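You operate a simulated robot arm through the tools that you are given. There is no shell and no other tool.

You run a simulated robot arm. Do the job below in one go: nothing can be reset, and whatever is moved stays where it is left.

JOB
Run the drum with the turns and pace on the batch card.
Fine: take the brake off, start it once; leave the other controls.

It is judged by the outcome, as a careful person would: the job done as asked, and still so three seconds after it is handed in. It fails if anything else is knocked over, pushed out of place, dropped, spilled or broken.

ROBOT AND FRAMES
A 6-joint arm with a two-finger gripper, fixed in place. Base frame: the origin is at the foot of the arm, x ahead of it, y to its left, z up. Units: mm, degrees, N and s.
Its first joint turns from -166.0 to 166.0 degrees. Payload 3.43 kg.
The TCP is the grasp point between the finger pads, 20 mm short of the fingertips. In the tool frame z runs along the fingers and y along their closing line. The gripper opens to 190 mm. The gripper's body begins 248 mm behind the TCP.
Orientation is that of the tool frame in the base frame, as [roll, pitch, yaw] about the fixed x, y, z axes, in that order (R = Rz(yaw) Ry(pitch) Rx(roll)). With the fingers straight down and closing along the base's y, the tool's x points along the base's -x, its y along +y and its z along -z.

CONTROLS
- The arm moves only by the tool play_rows. Its arguments are lists of equal length, an entry for each row: "rotation": the turn, a rotation vector about the base's x, y, z in degrees, a list of three; "travel": the shift along the base's x, y, z in mm, a list of three; "fingers": the closure, from 0 (fully open) to 1 (shut). In form: {"rotation": [[ax, ay, az], ...], "travel": [[dx, dy, dz], ...], "fingers": [fingers, ...]}. A call has 1 to 20 rows; each row is the pose to reach, as a shift and turn from the pose commanded when the call began. Rows are played at 5 a second. More than 50 mm and 8.6 degrees between two rows, or a gripper value outside its range, and nothing of the call is played. Where a pose cannot be reached the arm comes as near as it can. A force on the tool above 90 N (or 10 N above the force at the start of the call, whichever is more), or a blocked arm, ends the call early, and 0.2 s more pass. The fingers move at their own pace (about 153 mm/s each) and stop on an object; they squeeze with about 23 N. The grip force told is the motor's: it shows also when the fingers shut on nothing. Time passes only in rows, and 0.2 s behind the last, so rows that repeat a pose let the fingers close. The reply holds the time, the measured pose of the TCP, the force on the tool along the base axes, the opening and the grip force, in the units named above and with some noise, with the torque about the TCP (base axes, N m) and any sound that the robot's microphone picked up.
- Cameras (640 x 400 px; columns grow to the right, rows downward): "scene" is fixed at [48.8, -499.1, 1720]; the picture's right is [-0.75, -0.67, 0.00], its down [-0.53, 0.60, -0.60] and it looks along [0.40, -0.44, -0.80] (base axes); focal length 214 px, centre (320, 200). "wrist" rides on the gripper at [70, -8, -288] in the tool frame; the picture's right is [0.12, 0.99, 0.00], its down [-0.96, 0.12, -0.25] and it looks along [-0.25, 0.03, 0.97] (tool axes); focal length 261 px, centre (320, 200).
- get_image(camera): a new picture of that camera. It takes no simulated time.
- slide_trunk(by): slides the trunk up (or, below 0, down) by that many mm; the arm rides with it, the base frame stays. It gives what a move gives, with no picture.
- locate(camera, pixels): for up to 12 pixels [column, row] of the newest picture of that camera ("zoom" is the newest enlarged one), the place [x, y, z] in the base frame of the surface seen there, good to about 2 mm. It takes no simulated time.
- enlarge(camera, box): a new picture of the part [left, top, right, bottom] of that camera's present view, enlarged. It takes no simulated time.
- hand_in(): hands the job in; it is judged then, once.

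Open the gripper and draw the arm clear of the work before you hand the job in, unless the task says otherwise.

The tools are called as a command line: name --argument value ..., lists and objects as JSON in quotes. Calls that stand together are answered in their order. play_rows: Moves the arm, as the interface text tells. Its arguments: {"type":"object","properties":{"rotation":{"type":"array"},"travel":{"type":"array"},"fingers":{"type":"array"}},"required":["rotation","travel","fingers"]} The other tools are called the same way: slide_trunk (by) slides the trunk up or down; get_image (camera) takes a picture; locate (camera, pixels) gives the place of the surface under pixels of a picture; enlarge (camera, box) takes an enlarged picture of a part of a camera's view; hand_in () hands the job in.

At the start:

```text
t: 0.0
tool_pos: [500.6, -371.8, 1314.0]
ee_rot: [-179.9, 0.0, 179.9]
ft_force: [-0.1, -1.4, 0.4]
ft_torque: [0.04, -0.01, 0.0]
width: 190.1
finger_force: 0.1
trunk travel left (down, up): [-350.0, 90.0]
```

scene: 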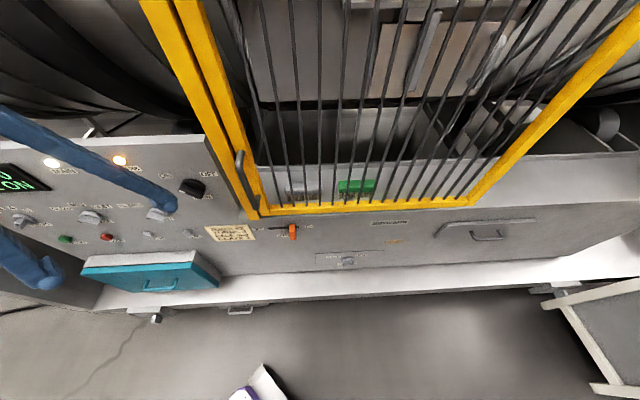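
wrist: 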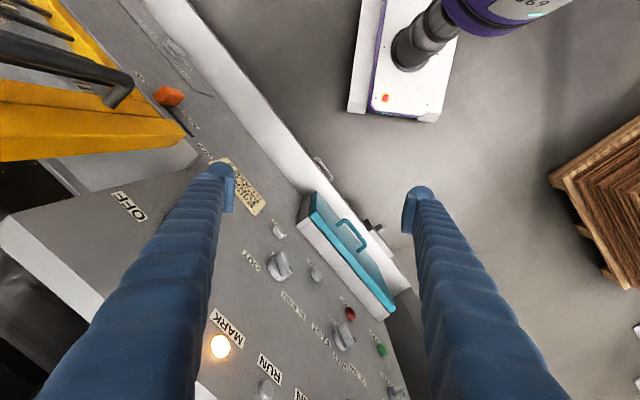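

The first pictures show a control panel with knobs, lamps, a card near (230,232) in the scene view, and an orange lever at (293,231). I enlarge the panel to read the labels and the card.

enlarge --camera "scene" --box '[0, 130, 200, 260]'

enlarge --camera "scene" --box '[180, 160, 420, 290]'

enlarge --camera "wrist" --box '[180, 140, 300, 220]'

enlarge --camera "wrist" --box '[180, 220, 420, 400]'

```text
3.08 times, centred on (100, 195) of scene
```

zoom: 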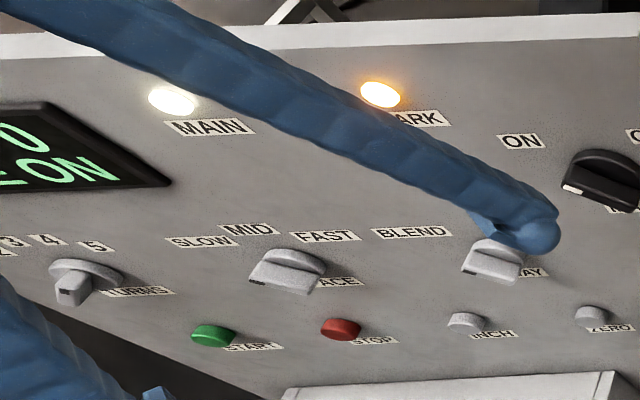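

```text
2.67 times, centred on (300, 225) of scene
```

zoom: 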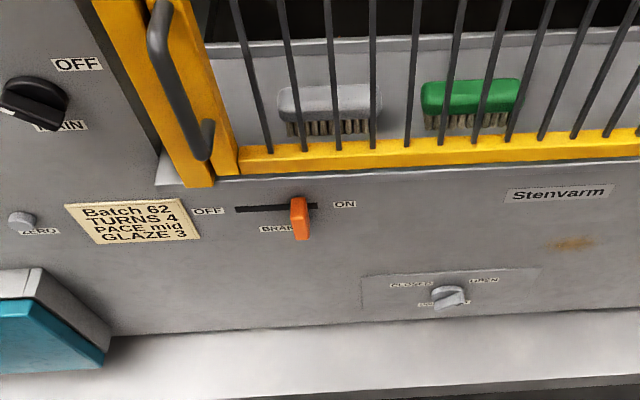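

```text
5.00 times, centred on (240, 180) of wrist
```

zoom: 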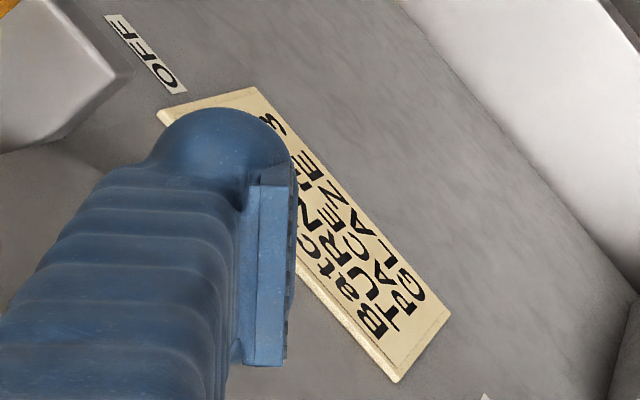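

```text
2.22 times, centred on (300, 310) of wrist
```

zoom: 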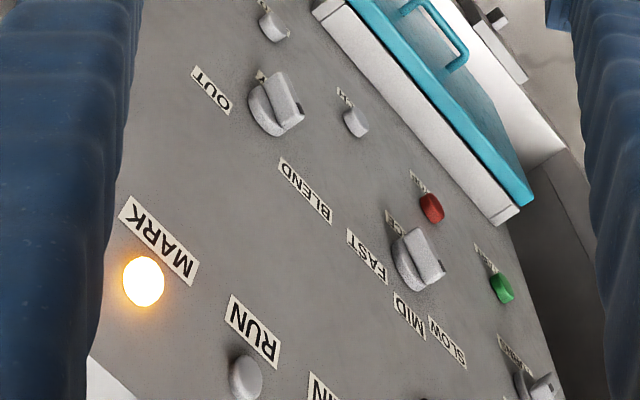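

The card at zoom (130,220) reads "Batch 62, TURNS 4, PACE mid, GLAZE 3"; the brake slider is at ON. I locate panel points to get the panel's geometry.

enlarge --camera "scene" --box '[0, 130, 200, 260]'

locate --camera "zoom" --pixels '[[20, 140], [75, 285], [285, 268], [213, 335], [340, 328], [492, 262], [466, 320], [590, 316], [600, 180], [170, 100], [380, 93], [300, 150]]'

locate --camera "scene" --pixels '[[292, 231], [293, 237], [270, 228], [310, 227], [230, 232], [347, 262], [150, 285], [145, 258], [240, 170], [262, 214], [400, 240], [350, 280]]'

```text
3.08 times, centred on (100, 195) of scene
```

zoom: 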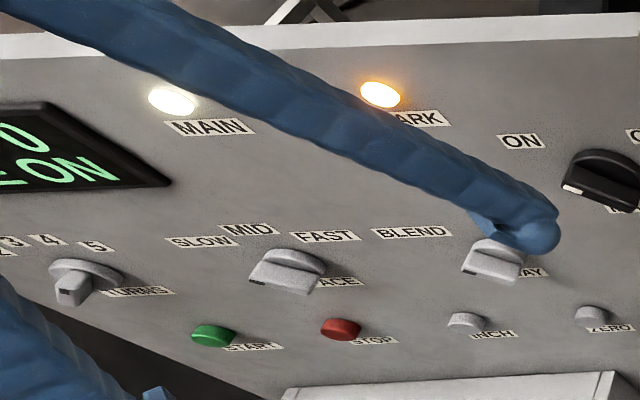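

```text
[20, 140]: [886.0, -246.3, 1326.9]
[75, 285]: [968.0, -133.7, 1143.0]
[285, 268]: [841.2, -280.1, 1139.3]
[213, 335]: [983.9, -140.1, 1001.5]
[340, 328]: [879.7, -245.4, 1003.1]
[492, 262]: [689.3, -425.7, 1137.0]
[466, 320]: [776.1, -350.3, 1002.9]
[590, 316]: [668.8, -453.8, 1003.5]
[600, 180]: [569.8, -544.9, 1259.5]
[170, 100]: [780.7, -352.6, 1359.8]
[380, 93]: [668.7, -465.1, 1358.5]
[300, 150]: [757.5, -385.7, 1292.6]
```

```text
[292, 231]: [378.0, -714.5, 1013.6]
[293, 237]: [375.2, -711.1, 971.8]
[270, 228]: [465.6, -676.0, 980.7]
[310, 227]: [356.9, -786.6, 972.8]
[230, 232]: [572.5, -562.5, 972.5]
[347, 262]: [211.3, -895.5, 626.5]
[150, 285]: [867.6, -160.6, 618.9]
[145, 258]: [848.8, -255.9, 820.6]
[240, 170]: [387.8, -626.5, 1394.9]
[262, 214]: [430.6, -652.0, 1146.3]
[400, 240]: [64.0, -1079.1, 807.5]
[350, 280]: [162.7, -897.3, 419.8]
```

The panel face is a vertical plane at 0.707(x−y) ≈ 808 mm, facing the robot along (−0.707, 0.707). I first turn the tool −45° about z so the closing line runs parallel to the panel, narrowing the fingers a little.

play_rows --rotation '[[0, 0, -7.5], [0, 0, -15], [0, 0, -22.5], [0, 0, -30], [0, 0, -37.5], [0, 0, -45], [0, 0, -45]]' --travel '[[0, 0, 0], [0, 0, 0], [0, 0, 0], [0, 0, 0], [0, 0, 0], [0, 0, 0], [0, 0, 0]]' --fingers '[0, 0, 0, 0, 0, 0, 0]'

```text
t: 1.6
tool_pos: [501.5, -372.5, 1313.4]
ee_rot: [180.0, 0.0, 134.9]
ft_force: [-0.3, 0.1, 0.2]
ft_torque: [-0.02, -0.01, 0.0]
width: 189.9
finger_force: 0.0
trunk travel left (down, up): [-350.0, 90.0]
```

The yaw went as commanded. Now I tilt the tool 90° forward to face the panel, while sliding along the panel toward its middle (s≈250).

play_rows --rotation '[[-5.3, -5.3, 0], [-10.6, -10.6, 0], [-15.9, -15.9, 0], [-21.2, -21.2, 0], [-26.5, -26.5, 0], [-31.8, -31.8, 0], [-37.1, -37.1, 0], [-42.4, -42.4, 0], [-47.7, -47.7, 0], [-53.0, -53.0, 0], [-58.3, -58.3, 0], [-63.64, -63.64, 0], [-63.64, -63.64, 0]]' --travel '[[9.4, 9.4, 0], [18.8, 18.8, 0], [28.2, 28.2, 0], [37.6, 37.6, 0], [47, 47, 0], [56.4, 56.4, 0], [65.8, 65.8, 0], [75.2, 75.2, 0], [84.6, 84.6, 0], [94, 94, 0], [103.4, 103.4, 0], [113, 113, 0], [113, 113, 0]]' --fingers '[0, 0, 0, 0, 0, 0, 0, 0, 0, 0, 0, 0, 0]'

get_image --camera "wrist"

get_image --camera "scene"

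```text
t: 4.4
tool_pos: [702.9, -236.3, 1405.2]
ee_rot: [-132.8, 85.5, -179.3]
ft_force: [-0.2, 0.8, 0.5]
ft_torque: [0.04, 0.01, 0.0]
width: 189.9
finger_force: 0.1
out of reach, approached as far as the arm can: row 5, 6, 7, 8, 9, 10, 11, 12, 13
trunk travel left (down, up): [-350.0, 90.0]
```

```text
taken
```

wrist: 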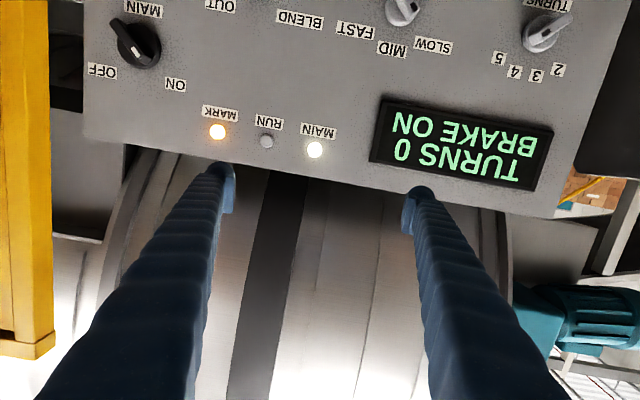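

```text
taken
```

scene: 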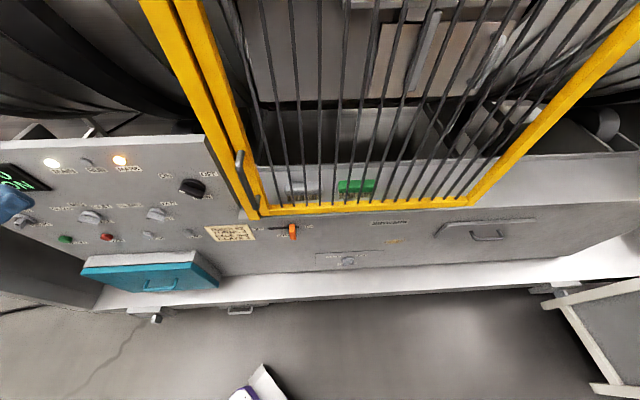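

The arm hit its inner reach limit and stopped at d≈664, s≈330, z≈1405, nearly facing the panel; the display reads "TURNS 0 / BRAKE ON". I move a little toward the panel to get back in reach and check what the commanded pose is.

play_rows --rotation '[[0, 0, 0], [0, 0, 0], [0, 0, 0], [0, 0, 0]]' --travel '[[14, -14, 0], [28, -28, 0], [42, -42, 0], [42, -42, 0]]' --fingers '[0, 0, 0, 0]'

```text
t: 5.4
tool_pos: [749.4, -282.5, 1404.3]
ee_rot: [-134.0, 85.3, 179.6]
ft_force: [-0.7, 0.1, -0.4]
ft_torque: [0.0, 0.01, -0.01]
width: 189.8
finger_force: 0.0
trunk travel left (down, up): [-350.0, 90.0]
```

The commanded pose follows the reached pose; now d≈730, s≈330, z≈1404. I correct the small orientation error and go down to z≈1200 to see the knobs.

play_rows --rotation '[[0, -2.35, 0.7], [0.04, -4.7, 1.4], [0.04, -4.7, 1.4], [0.04, -4.7, 1.4], [0.04, -4.7, 1.4], [0.04, -4.7, 1.4], [0.04, -4.7, 1.4]]' --travel '[[-3, 3, -20], [-6, 6, -60], [-10, 10, -100], [-14, 14, -140], [-14, 14, -180], [-14, 14, -200], [-14, 14, -200]]' --fingers '[0, 0, 0, 0, 0, 0, 0]'

get_image --camera "wrist"

get_image --camera "scene"

```text
t: 7.0
tool_pos: [829.4, -256.5, 1284.6]
ee_rot: [-120.3, 85.0, -167.9]
ft_force: [0.9, 1.3, 0.0]
ft_torque: [-0.01, -0.05, 0.0]
width: 189.9
finger_force: 0.1
out of reach, approached as far as the arm can: row 1, 2, 3, 4, 5, 6, 7
trunk travel left (down, up): [-350.0, 90.0]
```

```text
taken
```

wrist: 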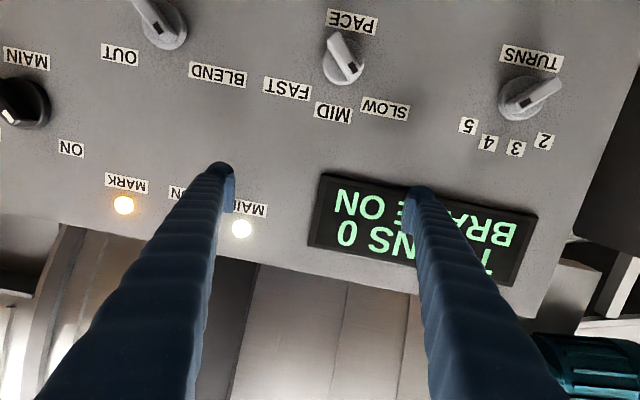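

```text
taken
```

scene: 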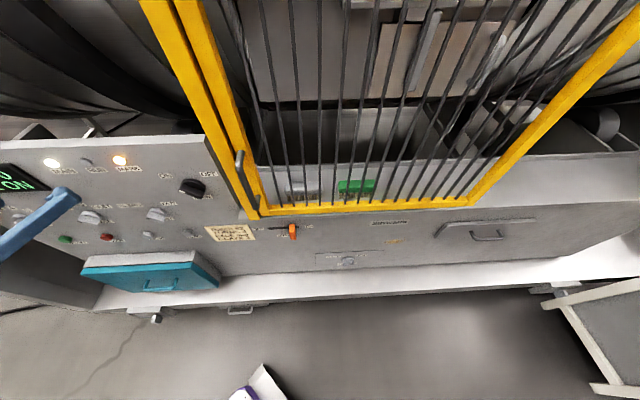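

The arm's inner limit pushes it outward as it descends (now d≈768, s≈405, z≈1285, close to the display), so I back away and up, then lower the trunk so the panel lies within its better range.

play_rows --rotation '[[0, 0, 0], [0, 0, 0], [0, 0, 0], [0, 0, 0], [0, 0, 0]]' --travel '[[-16, 4, 30], [-36, 4, 60], [-60, 4, 90], [-84, 4, 120], [-84, 4, 120]]' --fingers '[0, 0, 0, 0, 0]'

```text
t: 8.2
tool_pos: [744.5, -253.2, 1401.0]
ee_rot: [-120.7, 84.8, -168.3]
ft_force: [0.5, 0.3, -0.9]
ft_torque: [-0.04, -0.01, -0.02]
width: 189.9
finger_force: 0.0
trunk travel left (down, up): [-350.0, 90.0]
```

Now at d≈705, s≈347, z≈1401, clear of everything on the panel. I slide the trunk down 250 mm.

slide_trunk --by -250

get_image --camera "wrist"

get_image --camera "scene"

```text
t: 10.8
tool_pos: [744.0, -253.3, 1153.2]
ee_rot: [-120.5, 84.9, -168.0]
ft_force: [-0.2, 0.2, 0.3]
ft_torque: [0.01, 0.01, 0.01]
width: 189.9
finger_force: 0.1
trunk travel left (down, up): [-100.0, 340.0]
```

```text
taken
```

wrist: 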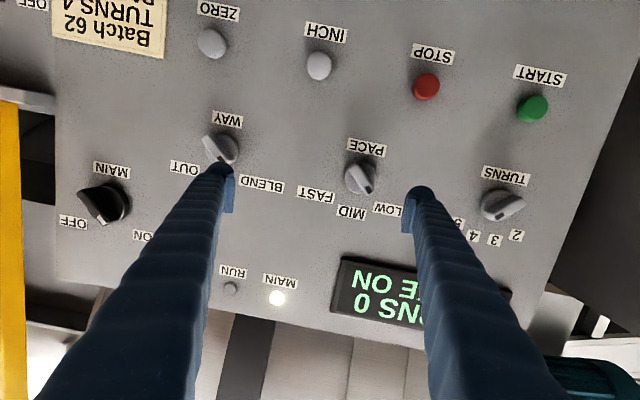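

```text
taken
```

scene: 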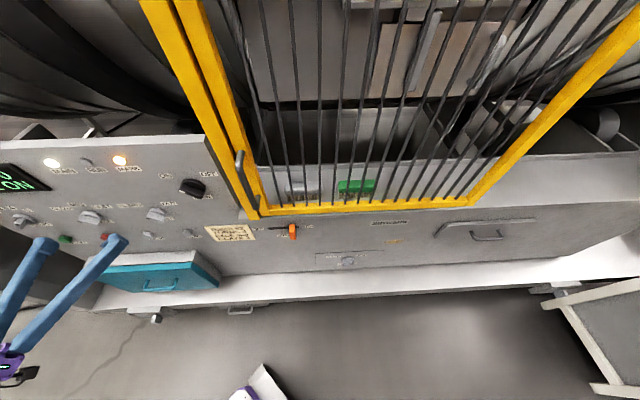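

The whole panel is now visible: TURNS knob at (503,205), PACE at (362,175), START (532,108). I enlarge both selectors to read their pointers.

enlarge --camera "wrist" --box '[440, 150, 560, 260]'

enlarge --camera "wrist" --box '[290, 130, 420, 230]'

enlarge --camera "scene" --box '[0, 190, 120, 260]'

enlarge --camera "scene" --box '[200, 210, 330, 260]'

```text
3.64 times, centred on (500, 205) of wrist
```

zoom: 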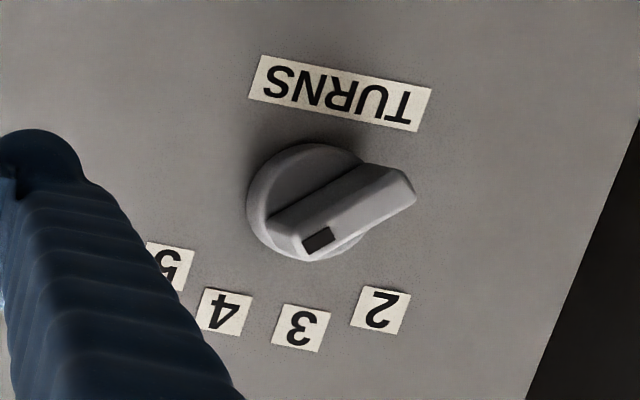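

```text
4.00 times, centred on (355, 180) of wrist
```

zoom: 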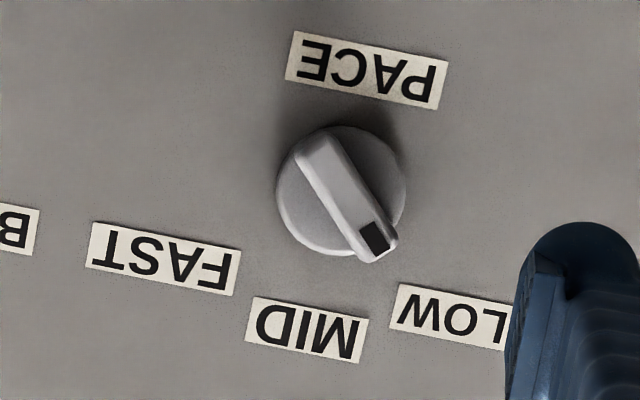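

```text
5.33 times, centred on (60, 225) of scene
```

zoom: 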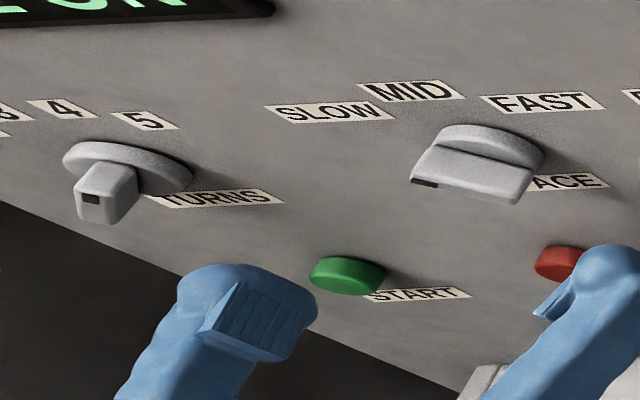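

```text
4.92 times, centred on (265, 235) of scene
```

zoom: 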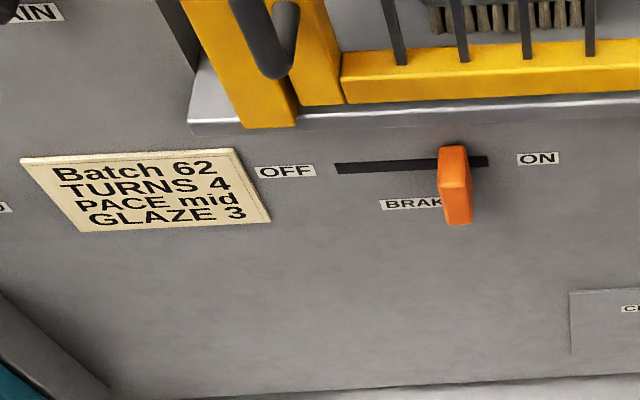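

PACE's dark mark seems to point at SLOW and TURNS' pointer needs measuring. I re-enlarge each and locate points on the knobs and labels in 3D.

enlarge --camera "wrist" --box '[440, 150, 560, 260]'

locate --camera "zoom" --pixels '[[382, 310], [300, 328], [223, 312], [178, 268], [319, 239], [405, 190], [285, 225], [380, 180], [265, 190], [310, 155], [340, 200], [340, 95]]'

enlarge --camera "wrist" --box '[290, 130, 420, 230]'

locate --camera "zoom" --pixels '[[164, 258], [307, 328], [450, 318], [375, 237], [310, 150], [345, 195], [290, 190], [395, 180], [365, 70], [320, 240], [380, 210], [330, 170]]'

```text
3.64 times, centred on (500, 205) of wrist
```

zoom: 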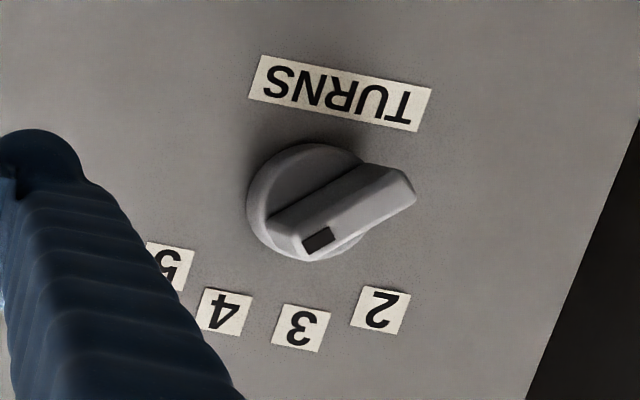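

```text
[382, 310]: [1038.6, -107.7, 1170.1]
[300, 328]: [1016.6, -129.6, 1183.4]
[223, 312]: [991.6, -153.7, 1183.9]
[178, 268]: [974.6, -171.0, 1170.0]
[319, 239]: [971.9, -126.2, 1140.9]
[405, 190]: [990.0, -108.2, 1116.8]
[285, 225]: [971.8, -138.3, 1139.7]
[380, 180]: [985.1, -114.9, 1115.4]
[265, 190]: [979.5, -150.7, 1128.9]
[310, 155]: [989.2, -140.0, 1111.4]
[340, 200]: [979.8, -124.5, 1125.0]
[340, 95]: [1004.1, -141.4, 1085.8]
```

```text
4.00 times, centred on (355, 180) of wrist
```

zoom: 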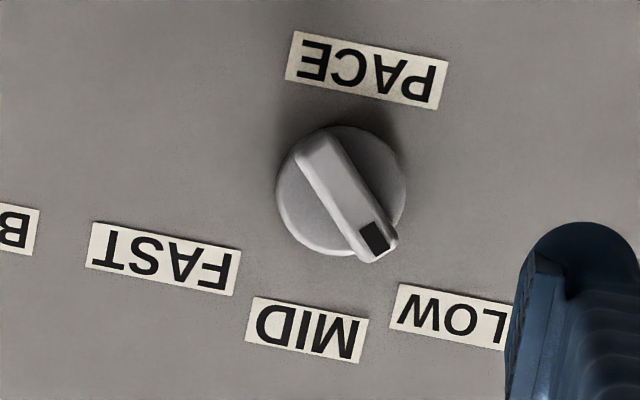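

```text
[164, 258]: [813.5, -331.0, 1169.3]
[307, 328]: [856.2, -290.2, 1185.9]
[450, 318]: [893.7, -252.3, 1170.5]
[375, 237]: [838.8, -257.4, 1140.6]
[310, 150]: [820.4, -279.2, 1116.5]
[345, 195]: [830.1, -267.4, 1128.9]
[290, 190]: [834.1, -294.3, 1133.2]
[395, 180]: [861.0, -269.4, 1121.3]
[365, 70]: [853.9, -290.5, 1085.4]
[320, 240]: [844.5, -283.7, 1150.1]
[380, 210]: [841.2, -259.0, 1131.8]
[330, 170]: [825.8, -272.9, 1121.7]
```

Measured in panel coordinates: TURNS knob centre s≈610, z≈1128.5 with its pointer at "5" (−45°), PACE centre s≈399, z≈1128.5 with its pointer at SLOW (+45°); handle tops at d≈776. I correct the orientation and slide along the panel to stand in front of TURNS at d≈705.

play_rows --rotation '[[0.2, -1.0, 0.5], [0.6, -2.5, 1.25], [1.0, -4.0, 2.0], [1.17, -4.96, 2.5], [1.17, -4.96, 2.5], [1.17, -4.96, 2.5], [1.17, -4.96, 2.5], [1.17, -4.96, 2.5]]' --travel '[[25, 25, 0], [52, 52, -5], [80, 80, -10], [108, 108, -15], [136, 136, -20], [162, 162, -24], [185.8, 186, -24.7], [185.8, 186, -24.7]]' --fingers '[0.6, 0.6, 0.6, 0.6, 0.6, 0.6, 0.6, 0.6]'

get_image --camera "wrist"

get_image --camera "scene"

```text
t: 12.6
tool_pos: [930.3, -65.9, 1127.9]
ee_rot: [13.9, 89.9, -31.1]
ft_force: [-0.2, 0.9, -0.1]
ft_torque: [0.01, -0.03, -0.06]
width: 75.8
finger_force: 0.0
trunk travel left (down, up): [-100.0, 340.0]
```

```text
taken
```

wrist: 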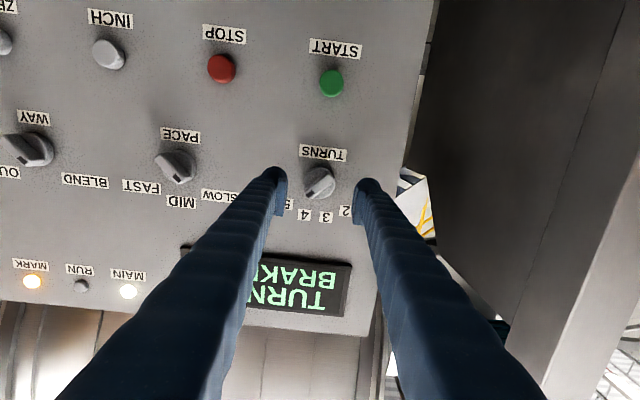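

```text
taken
```

scene: 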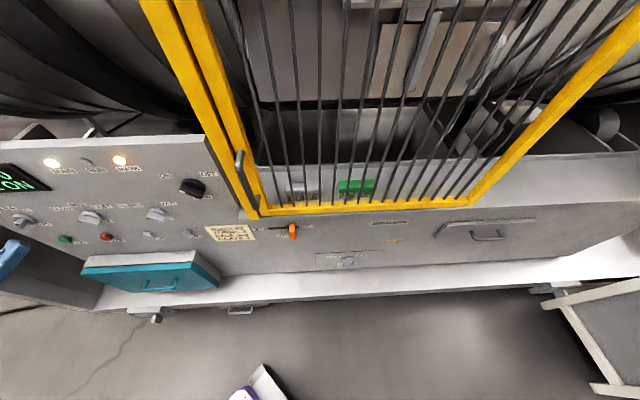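

The tool now faces the panel squarely at s≈611, d≈705; the knob is between the fingers at (320,182). I enlarge and measure the handle precisely.

enlarge --camera "wrist" --box '[280, 140, 360, 225]'

```text
4.71 times, centred on (320, 182) of wrist
```

zoom: 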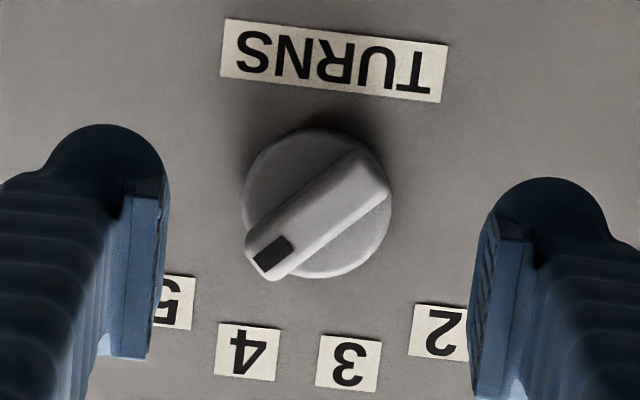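

locate --camera "zoom" --pixels '[[272, 255], [262, 262], [375, 180], [320, 218], [293, 238], [348, 200], [270, 170], [345, 255], [248, 353], [348, 362], [440, 330], [345, 145]]'

```text
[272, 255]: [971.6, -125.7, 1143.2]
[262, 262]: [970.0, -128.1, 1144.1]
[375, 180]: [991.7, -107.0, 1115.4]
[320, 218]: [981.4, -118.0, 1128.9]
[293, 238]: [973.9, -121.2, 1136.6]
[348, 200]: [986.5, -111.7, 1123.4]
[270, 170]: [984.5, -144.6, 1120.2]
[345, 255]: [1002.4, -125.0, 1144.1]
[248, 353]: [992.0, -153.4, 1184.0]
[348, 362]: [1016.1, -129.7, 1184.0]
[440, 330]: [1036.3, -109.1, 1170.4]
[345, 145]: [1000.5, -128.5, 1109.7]
```

Handle centre measured at s≈610.5, z≈1129, top at d≈776, pointer at −45.7° (position 5). I roll the gripper +45° about the panel axis so the fingers straddle the handle, and check by picture.

play_rows --rotation '[[5.3, -5.3, 0], [10.6, -10.6, 0], [15.9, -15.9, 0], [21.2, -21.2, 0], [26.5, -26.5, 0], [31.82, -31.82, 0], [31.82, -31.82, 0]]' --travel '[[0, 0, 0], [0, 0, 0], [0, 0, 0], [0, 0, 0], [0, 0, 0.5], [0, 0, 0.5], [0, 0, 0.5]]' --fingers '[0.65, 0.65, 0.65, 0.65, 0.65, 0.65, 0.65]'

get_image --camera "wrist"

```text
t: 14.2
tool_pos: [1013.0, -25.2, 1214.1]
ee_rot: [97.1, 51.2, 46.3]
ft_force: [-0.4, -0.1, 0.0]
ft_torque: [-0.03, -0.02, 0.0]
width: 66.4
finger_force: 0.0
out of reach, approached as far as the arm can: row 3, 4, 5, 6, 7
trunk travel left (down, up): [-100.0, 340.0]
```

```text
taken
```

wrist: 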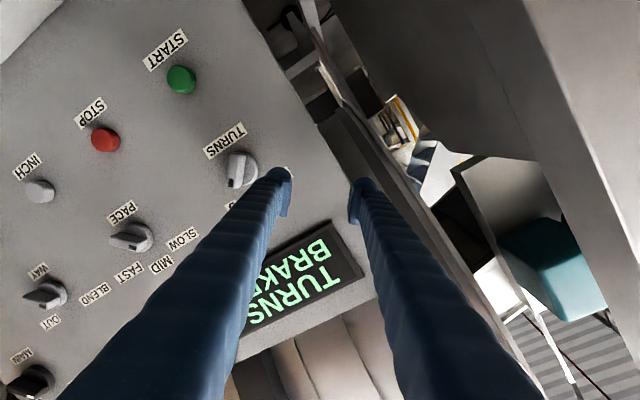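

The +45° roll ran into a wrist limit and the arm drifted to s≈698, z≈1214. I return to the square pose and will try the equivalent grip by rolling the other way.

play_rows --rotation '[[-4.9, 4.23, 0.93], [-9.79, 8.45, 1.85], [-14.68, 12.68, 2.78], [-19.57, 16.91, 3.7], [-24.47, 21.13, 4.63], [-29.36, 25.36, 5.55], [-29.36, 25.36, 5.55]]' --travel '[[-14, -7, -14], [-28, -14, -28], [-42, -21, -43], [-56, -28, -57], [-70, -35, -72], [-83, -42, -86], [-83, -42, -86]]' --fingers '[0.65, 0.65, 0.65, 0.65, 0.65, 0.65, 0.65]'

```text
t: 15.8
tool_pos: [931.7, -70.3, 1128.7]
ee_rot: [-88.7, 90.0, -133.5]
ft_force: [-0.2, -0.1, -0.1]
ft_torque: [0.01, -0.01, 0.05]
width: 66.6
finger_force: 0.1
trunk travel left (down, up): [-100.0, 340.0]
```

Back at the square pose (s≈609, d≈708, z≈1129). Now I roll the other way, −60° first, to see whether that side is free.

play_rows --rotation '[[-5.3, 5.3, 0], [-10.6, 10.6, 0], [-15.9, 15.9, 0], [-21.2, 21.2, 0], [-26.5, 26.5, 0], [-31.82, 31.82, 0], [-37.12, 37.12, 0], [-42.43, 42.43, 0], [-42.43, 42.43, 0]]' --travel '[[0, 0, 0], [0, 0, 0], [0, 0, 0], [0, 0, 0], [0, 0, 0], [0, 0, 0], [0, 0, 0], [0, 0, 0], [0, 0, 0]]' --fingers '[0.65, 0.65, 0.65, 0.65, 0.65, 0.65, 0.65, 0.65, 0.65]'

```text
t: 17.8
tool_pos: [931.8, -69.8, 1130.3]
ee_rot: [-90.2, 29.9, -135.0]
ft_force: [0.6, 0.1, -0.4]
ft_torque: [0.0, 0.02, 0.0]
width: 66.3
finger_force: 0.1
trunk travel left (down, up): [-100.0, 340.0]
```

Rolling −60° is fully reachable. I continue by −75° more to reach the −135° roll, which straddles the TURNS handle.

play_rows --rotation '[[-5.3, 5.3, 0], [-10.6, 10.6, 0], [-15.9, 15.9, 0], [-21.2, 21.2, 0], [-26.5, 26.5, 0], [-31.82, 31.82, 0], [-37.12, 37.12, 0], [-42.43, 42.43, 0], [-47.73, 47.73, 0], [-53.03, 53.03, 0], [-53.03, 53.03, 0]]' --travel '[[0, 0, 0], [0, 0, 0], [0, 0, 0], [0, 0, 0], [0, 0, 0], [0, 0, 0], [0, 0, 0], [0, 0, 0], [0, 0, 0], [0, 0, 0], [0, 0, 0]]' --fingers '[0.65, 0.65, 0.65, 0.65, 0.65, 0.65, 0.65, 0.65, 0.65, 0.65, 0.65]'

get_image --camera "wrist"

```text
t: 20.2
tool_pos: [931.6, -70.9, 1130.1]
ee_rot: [-90.3, -45.1, -135.0]
ft_force: [-0.5, -0.7, -0.2]
ft_torque: [0.0, 0.01, -0.01]
width: 66.5
finger_force: 0.1
trunk travel left (down, up): [-100.0, 340.0]
```

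```text
taken
```

wrist: 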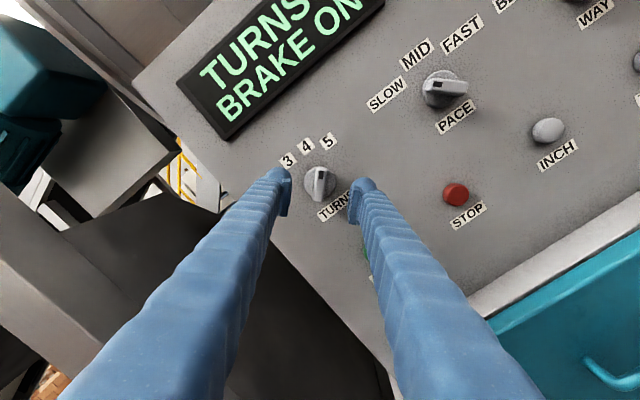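

The −135° roll is reached and the TURNS handle stands vertically between the fingers at (320,183). I test in free air that the further −30° turn is reachable, then return.

play_rows --rotation '[[-5.3, 5.3, 0], [-10.6, 10.6, 0], [-15.9, 15.9, 0], [-21.2, 21.2, 0], [-24.75, 24.75, 0], [-21.2, 21.2, 0], [-15.9, 15.9, 0], [-10.6, 10.6, 0], [-5.3, 5.3, 0], [0, 0, 0], [0, 0, 0]]' --travel '[[0, 0, 0], [0, 0, 0], [0, 0, 0], [0, 0, 0], [0, 0, 0], [0, 0, 0], [0, 0, 0], [0, 0, 0], [0, 0, 0], [0, 0, 0], [0, 0, 0]]' --fingers '[0.65, 0.65, 0.65, 0.65, 0.65, 0.65, 0.65, 0.65, 0.65, 0.65, 0.65]'

enlarge --camera "wrist" --box '[260, 130, 380, 230]'

```text
t: 22.6
tool_pos: [931.6, -70.4, 1130.5]
ee_rot: [-90.2, -44.8, -134.9]
ft_force: [-0.2, 0.5, 0.1]
ft_torque: [0.03, 0.01, 0.01]
width: 66.6
finger_force: 0.1
trunk travel left (down, up): [-100.0, 340.0]
```

```text
4.00 times, centred on (320, 180) of wrist
```

zoom: 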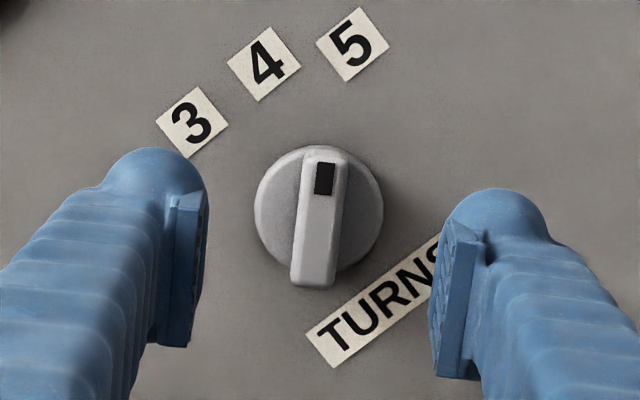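

No limit was hit through the extra −30°. The handle is aligned between the pads, so I advance along the panel axis to d≈772 (fingertips ~792, disc at ~798), with a 1.5 mm centring shift.

play_rows --rotation '[[0, 0, 0], [0, 0, 0], [0, 0, 0], [0, 0, 0], [0, 0, 0], [0, 0, 0]]' --travel '[[1.06, 1.06, -1.3], [13, -10.9, -1.3], [25, -22.8, -1.3], [36, -33.8, -1.3], [46, -43.8, -1.3], [46, -43.8, -1.3]]' --fingers '[0.65, 0.65, 0.65, 0.65, 0.65, 0.65]'

get_image --camera "wrist"

```text
t: 24.0
tool_pos: [978.2, -113.9, 1129.8]
ee_rot: [-90.2, -45.1, -134.8]
ft_force: [-0.1, -0.5, 0.0]
ft_torque: [-0.02, -0.02, -0.01]
width: 66.4
finger_force: 0.1
trunk travel left (down, up): [-100.0, 340.0]
```

```text
taken
```

wrist: 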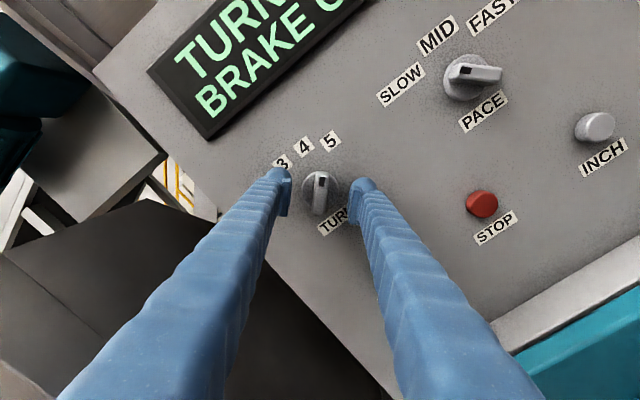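

The TCP is at s≈611, d≈772, z≈1130 with no contact force. I close the fingers on the handle.

play_rows --rotation '[[0, 0, 0], [0, 0, 0], [0, 0, 0], [0, 0, 0]]' --travel '[[0, 0, 0], [0, 0, 0], [0, 0, 0], [0, 0, 0]]' --fingers '[0.8, 1, 1, 1]'

enlarge --camera "wrist" --box '[250, 110, 400, 230]'

```text
t: 25.0
tool_pos: [978.2, -113.2, 1129.4]
ee_rot: [-90.3, -44.9, -134.9]
ft_force: [0.8, 0.3, 1.8]
ft_torque: [0.04, 0.05, 0.02]
width: 15.3
finger_force: 44.8
trunk travel left (down, up): [-100.0, 340.0]
```

```text
3.33 times, centred on (325, 170) of wrist
```

zoom: 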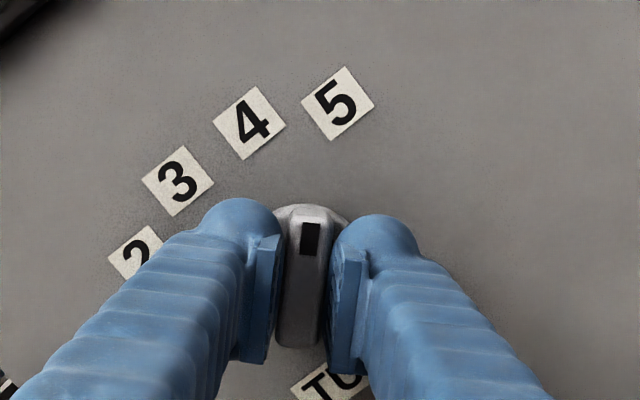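

The handle is gripped (15.3 mm wide). I turn it counter-clockwise as seen from the front by 30° in 5° steps, watching the torque.

play_rows --rotation '[[-3.54, 3.54, 0], [-7.07, 7.07, 0], [-10.6, 10.6, 0], [-14.14, 14.14, 0], [-17.68, 17.68, 0], [-21.21, 21.21, 0], [-21.21, 21.21, 0], [-21.21, 21.21, 0]]' --travel '[[0, 0, 0], [0, 0, 0], [0, 0, 0], [0, 0, 0], [0, 0, 0], [0, 0, 0], [0, 0, 0], [0, 0, 0]]' --fingers '[1, 1, 1, 1, 1, 1, 1, 1]'

enlarge --camera "wrist" --box '[250, 110, 400, 230]'

```text
t: 26.8
tool_pos: [978.1, -114.2, 1128.4]
ee_rot: [-90.4, -74.9, -134.6]
ft_force: [-1.2, 1.0, -1.5]
ft_torque: [0.07, -0.01, 0.0]
width: 15.0
finger_force: 44.7
trunk travel left (down, up): [-100.0, 340.0]
```

```text
3.33 times, centred on (325, 170) of wrist
```

zoom: 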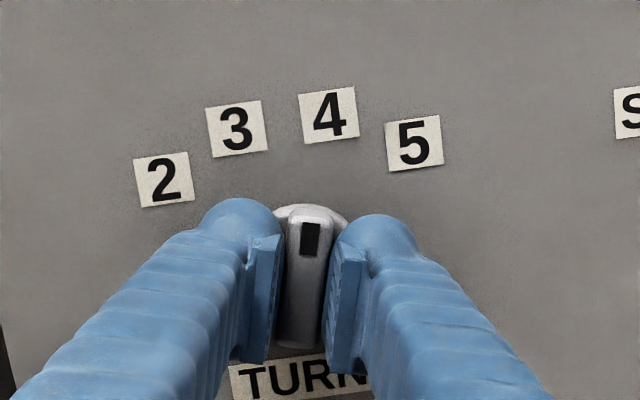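

The pointer now aims at the 4. I release the handle and retreat along the panel axis.

play_rows --rotation '[[0, 0, 0], [0, 0, 0], [0, 0, 0], [0, 0, 0], [0, 0, 0], [0, 0, 0], [0, 0, 0]]' --travel '[[0, 0, 0], [0, 0, 0], [0, 0, 0], [-12, 12, 0], [-28, 28, 0], [-48, 48, 0], [-48, 48, 0]]' --fingers '[0.65, 0.65, 0.65, 0.65, 0.65, 0.65, 0.65]'

get_image --camera "wrist"

enlarge --camera "wrist" --box '[260, 120, 380, 230]'

```text
t: 28.4
tool_pos: [930.3, -65.0, 1130.2]
ee_rot: [-90.1, -75.0, -134.9]
ft_force: [-1.7, 1.0, 0.1]
ft_torque: [0.03, 0.01, -0.03]
width: 66.5
finger_force: 0.1
trunk travel left (down, up): [-100.0, 340.0]
```

```text
taken
```

wrist: 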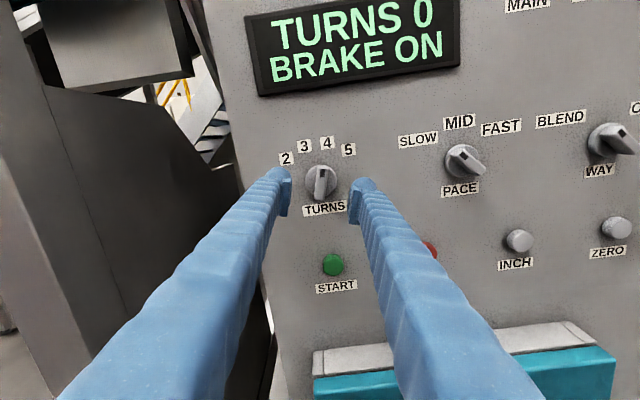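

```text
3.64 times, centred on (320, 175) of wrist
```

zoom: 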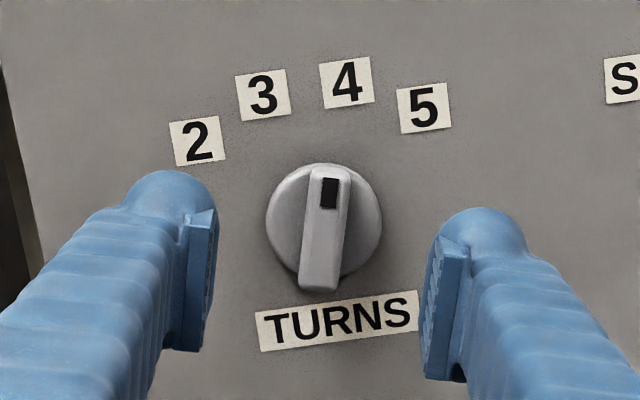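

TURNS now stands at 4 and stays there. Next I roll +120° (to the −45° grip for PACE) while sliding along to s≈399, staying at d≈704.

play_rows --rotation '[[5.3, -5.3, 0], [10.6, -10.6, 0], [15.9, -15.9, 0], [21.2, -21.2, 0], [26.5, -26.5, 0], [31.82, -31.82, 0], [37.12, -37.12, 0], [42.43, -42.43, 0], [47.73, -47.73, 0], [53.03, -53.03, 0], [58.34, -58.34, 0], [63.64, -63.64, 0], [68.94, -68.94, 0], [74.25, -74.25, 0], [79.55, -79.55, 0], [84.85, -84.85, 0], [84.85, -84.85, 0]]' --travel '[[-9.4, -9.4, 0], [-18.8, -18.8, 0], [-28.2, -28.2, 0], [-37.6, -37.6, 0], [-47, -47, 0], [-56.4, -56.4, 0], [-65.9, -65.9, 0], [-75.3, -75.3, 0], [-84.7, -84.7, 0], [-94.1, -94.1, 0], [-103.5, -103.5, 0], [-112.9, -112.9, 0], [-122.4, -122.4, 0], [-131.8, -131.8, 0], [-141.2, -141.2, -0.5], [-150.6, -150.6, -1], [-150.6, -150.6, -1]]' --fingers '[0.65, 0.65, 0.65, 0.65, 0.65, 0.65, 0.65, 0.65, 0.65, 0.65, 0.65, 0.65, 0.65, 0.65, 0.65, 0.65, 0.65]'

get_image --camera "wrist"

enlarge --camera "wrist" --box '[260, 120, 380, 230]'

```text
t: 32.0
tool_pos: [779.3, -217.8, 1128.2]
ee_rot: [-90.1, 45.0, -135.0]
ft_force: [0.4, -0.8, -0.2]
ft_torque: [-0.03, 0.0, 0.0]
width: 66.4
finger_force: 0.0
trunk travel left (down, up): [-100.0, 340.0]
```

```text
taken
```

wrist: 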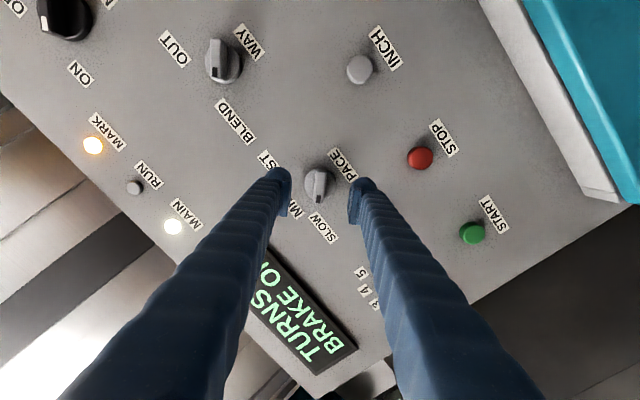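

```text
3.64 times, centred on (320, 175) of wrist
```

zoom: 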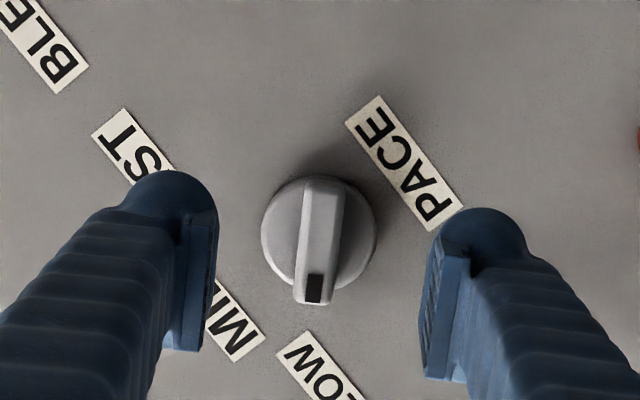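

The PACE handle lies between the pads, aligned like TURNS was. I measure its centre and test in free air that the +45° turn is reachable.

locate --camera "zoom" --pixels '[[314, 290], [324, 195], [319, 240], [317, 265], [322, 215], [280, 230], [360, 240]]'

play_rows --rotation '[[5.3, -5.3, 0], [10.6, -10.6, 0], [15.9, -15.9, 0], [21.2, -21.2, 0], [26.5, -26.5, 0], [31.82, -31.82, 0], [33.23, -33.23, 0], [33.23, -33.23, 0]]' --travel '[[0, 0, 0], [0, 0, 0], [0, 0, 0], [0, 0, 0], [0, 0, 0], [0, 0, 0], [0, 0, 0], [0, 0, 0]]' --fingers '[0.65, 0.65, 0.65, 0.65, 0.65, 0.65, 0.65, 0.65]'

```text
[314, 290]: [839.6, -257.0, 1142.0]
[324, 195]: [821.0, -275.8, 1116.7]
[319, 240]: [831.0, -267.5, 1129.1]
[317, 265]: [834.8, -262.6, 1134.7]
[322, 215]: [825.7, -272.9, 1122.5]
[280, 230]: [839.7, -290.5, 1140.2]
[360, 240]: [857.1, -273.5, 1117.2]
```

```text
t: 33.8
tool_pos: [794.0, -211.6, 1148.0]
ee_rot: [119.7, 88.6, 74.1]
ft_force: [-0.1, -0.8, 1.0]
ft_torque: [-0.03, 0.01, -0.05]
width: 66.7
finger_force: 0.1
out of reach, approached as far as the arm can: row 6, 7, 8
trunk travel left (down, up): [-100.0, 340.0]
```

The +45° turn is just short of reachable here (it stopped near −1° with a 25 mm drift). Lowering the trunk the last 100 mm raises the arm's relative height, which should ease that limit; the TCP is at d≈711 and clear.

slide_trunk --by -100

```text
t: 35.1
tool_pos: [793.1, -210.9, 1048.3]
ee_rot: [119.5, 88.6, 74.2]
ft_force: [0.3, -0.7, 0.2]
ft_torque: [0.02, 0.01, 0.01]
width: 66.4
finger_force: 0.0
trunk travel left (down, up): [0.0, 440.0]
```

Trunk fully lowered. I move up to z≈1129 in front of PACE and test a +5° roll beyond square.

play_rows --rotation '[[-0.7, 0.2, 0.15], [-1.35, 0.38, 0.3], [0.4, -1.4, 0.3], [2.19, -3.16, 0.3], [2.19, -3.16, 0.3]]' --travel '[[-4, -1, 30], [-9, -3, 60], [-13.5, -5.1, 80.9], [-13.5, -5.1, 80.9], [-13.5, -5.1, 80.9]]' --fingers '[0.65, 0.65, 0.65, 0.65, 0.65]'

```text
t: 36.3
tool_pos: [780.8, -216.0, 1131.4]
ee_rot: [90.3, 85.0, 45.2]
ft_force: [-0.3, -0.6, -0.3]
ft_torque: [-0.01, 0.01, 0.02]
width: 66.4
finger_force: 0.2
trunk travel left (down, up): [0.0, 440.0]
```

+5° is reachable now, so the full PACE turn will be. I roll back to −45° to straddle the handle.

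play_rows --rotation '[[-5.05, 5.05, 0], [-10.1, 10.1, 0], [-15.15, 15.15, 0], [-20.2, 20.2, 0], [-25.26, 25.26, 0], [-30.3, 30.3, 0], [-35.36, 35.36, 0], [-35.36, 35.36, 0]]' --travel '[[0, 0, 0], [0, 0, 0], [0, 0, 0], [0, 0, 0], [0, 0, 0], [0, 0, 0], [0, 0, 0], [0, 0, 0]]' --fingers '[0.65, 0.65, 0.65, 0.65, 0.65, 0.65, 0.65, 0.65]'

enlarge --camera "wrist" --box '[260, 120, 380, 230]'

```text
t: 38.1
tool_pos: [780.6, -216.3, 1128.8]
ee_rot: [-89.9, 44.9, -135.1]
ft_force: [0.1, 0.6, -0.4]
ft_torque: [0.0, 0.01, -0.02]
width: 66.5
finger_force: 0.1
trunk travel left (down, up): [0.0, 440.0]
```

```text
3.64 times, centred on (320, 175) of wrist
```

zoom: 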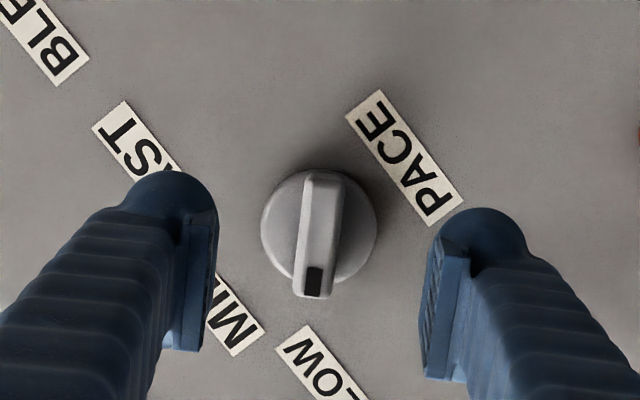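

Aligned on the PACE handle (s≈399, z≈1129). I advance 67 mm to d≈772.

play_rows --rotation '[[0, 0, 0], [0, 0, 0], [0, 0, 0], [0, 0, 0], [0, 0, 0]]' --travel '[[12, -12.5, 0], [24, -24.5, 0], [36, -36.5, 0], [47, -47.7, 0], [47, -47.7, 0]]' --fingers '[0.65, 0.65, 0.65, 0.65, 0.65]'

enlarge --camera "wrist" --box '[260, 120, 380, 230]'

```text
t: 39.3
tool_pos: [828.0, -264.3, 1128.4]
ee_rot: [-89.9, 45.0, -135.0]
ft_force: [-0.6, 0.1, -0.4]
ft_torque: [-0.01, -0.01, -0.02]
width: 66.6
finger_force: 0.1
trunk travel left (down, up): [0.0, 440.0]
```

```text
3.64 times, centred on (320, 175) of wrist
```

zoom: 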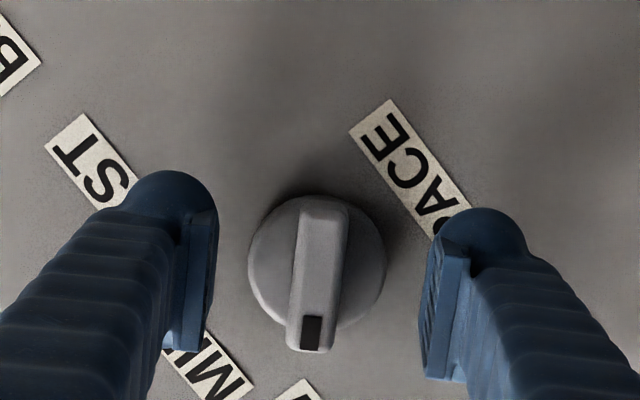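

The fingers straddle the PACE handle without contact (d≈772). I close on it.

play_rows --rotation '[[0, 0, 0], [0, 0, 0], [0, 0, 0], [0, 0, 0]]' --travel '[[0, 0, 0], [0, 0, 0], [0, 0, 0], [0, 0, 0]]' --fingers '[0.8, 1, 1, 1]'

```text
t: 40.3
tool_pos: [828.4, -263.5, 1129.3]
ee_rot: [-89.9, 45.0, -134.9]
ft_force: [0.6, -4.6, 4.0]
ft_torque: [-0.02, -0.03, -0.07]
width: 15.3
finger_force: 45.1
trunk travel left (down, up): [0.0, 440.0]
```

Gripped (15.3 mm) with only small side force. I turn it clockwise (seen from the front) by 45° in 5° steps toward MID.

play_rows --rotation '[[3.54, -3.54, 0], [7.07, -7.07, 0], [10.6, -10.6, 0], [14.14, -14.14, 0], [17.68, -17.68, 0], [21.21, -21.21, 0], [24.75, -24.75, 0], [28.28, -28.28, 0], [31.82, -31.82, 0], [31.82, -31.82, 0], [31.82, -31.82, 0]]' --travel '[[0, 0, 0], [0, 0, 0], [0, 0, 0], [0, 0, 0], [0, 0, 0], [0, 0, 0], [0, 0, 0], [0, 0, 0], [0, 0, 0], [0, 0, 0], [0, 0, 0]]' --fingers '[1, 1, 1, 1, 1, 1, 1, 1, 1, 1, 1]'

enlarge --camera "wrist" --box '[240, 120, 400, 240]'

```text
t: 42.7
tool_pos: [828.3, -262.2, 1127.4]
ee_rot: [-103.7, 89.9, -148.9]
ft_force: [-7.7, 17.1, -9.5]
ft_torque: [0.11, 0.12, 0.07]
width: 14.9
finger_force: 44.9
trunk travel left (down, up): [0.0, 440.0]
```

```text
3.33 times, centred on (320, 180) of wrist
```

zoom: 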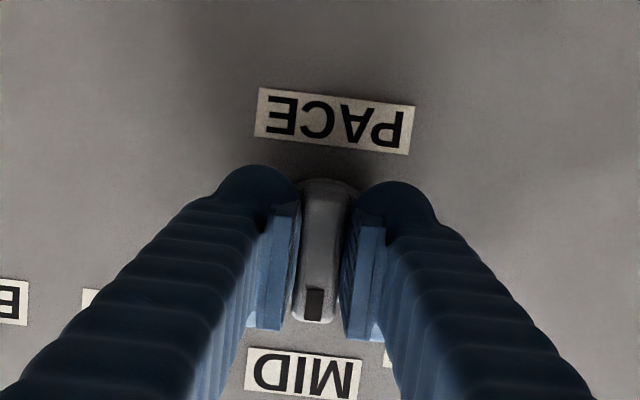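

The pointer aims at MID. I release and retreat along the panel axis, then check.

play_rows --rotation '[[0, 0, 0], [0, 0, 0], [0, 0, 0], [0, 0, 0], [0, 0, 0], [0, 0, 0], [0, 0, 0]]' --travel '[[0, 0, 0], [0, 0, 0], [0, 0, 0], [-12, 12, 0], [-28, 28, 0], [-48, 48, 0], [-48, 48, 0]]' --fingers '[0.65, 0.65, 0.65, 0.65, 0.65, 0.65, 0.65]'

get_image --camera "wrist"

enlarge --camera "wrist" --box '[250, 130, 390, 240]'

```text
t: 44.3
tool_pos: [780.0, -216.1, 1131.3]
ee_rot: [-83.2, 90.0, -128.3]
ft_force: [0.2, 0.4, -0.2]
ft_torque: [0.03, -0.01, 0.04]
width: 66.6
finger_force: 0.0
trunk travel left (down, up): [0.0, 440.0]
```

```text
taken
```

wrist: 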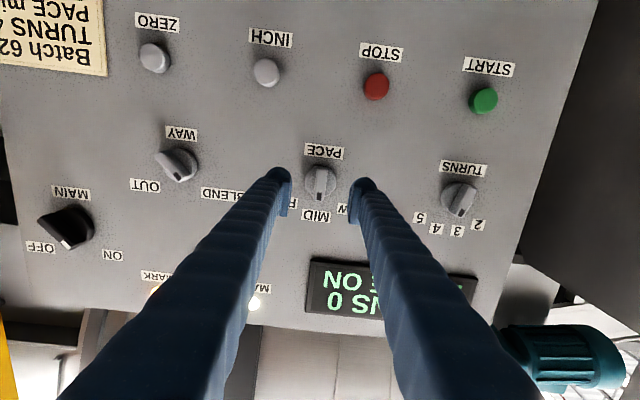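

```text
3.64 times, centred on (320, 185) of wrist
```

zoom: 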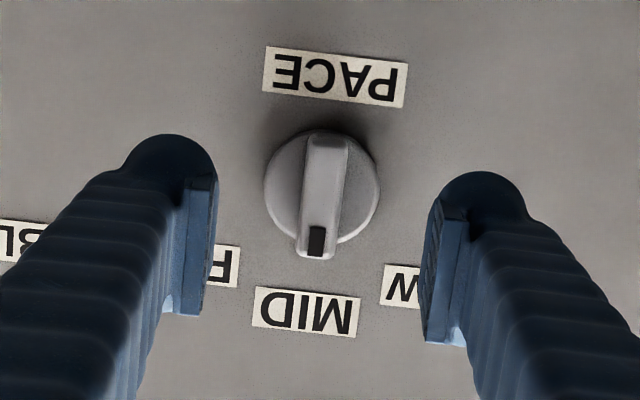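

PACE now stands at MID and TURNS at 4. For the brake lever (s≈−238, z≈990) the straight tool would put the wrist too near the base, so I tilt the tool 45° downward here first.

play_rows --rotation '[[5.3, 5.3, 0], [10.6, 10.6, 0], [15.9, 15.9, 0], [21.2, 21.2, 0], [26.5, 26.5, 0], [31.82, 31.82, 0], [31.82, 31.82, 0]]' --travel '[[-3, 3, 0], [-6, 6, 0], [-9, 9, -10], [-12, 12, -20], [-12, 12, -30], [-12, 12, -40], [-12, 12, -40]]' --fingers '[0.65, 0.65, 0.65, 0.65, 0.65, 0.65, 0.65]'

```text
t: 45.9
tool_pos: [769.0, -204.3, 1091.3]
ee_rot: [-180.0, 45.1, 135.0]
ft_force: [0.6, -1.0, 0.0]
ft_torque: [0.04, 0.0, 0.01]
width: 66.6
finger_force: 0.0
trunk travel left (down, up): [0.0, 440.0]
```

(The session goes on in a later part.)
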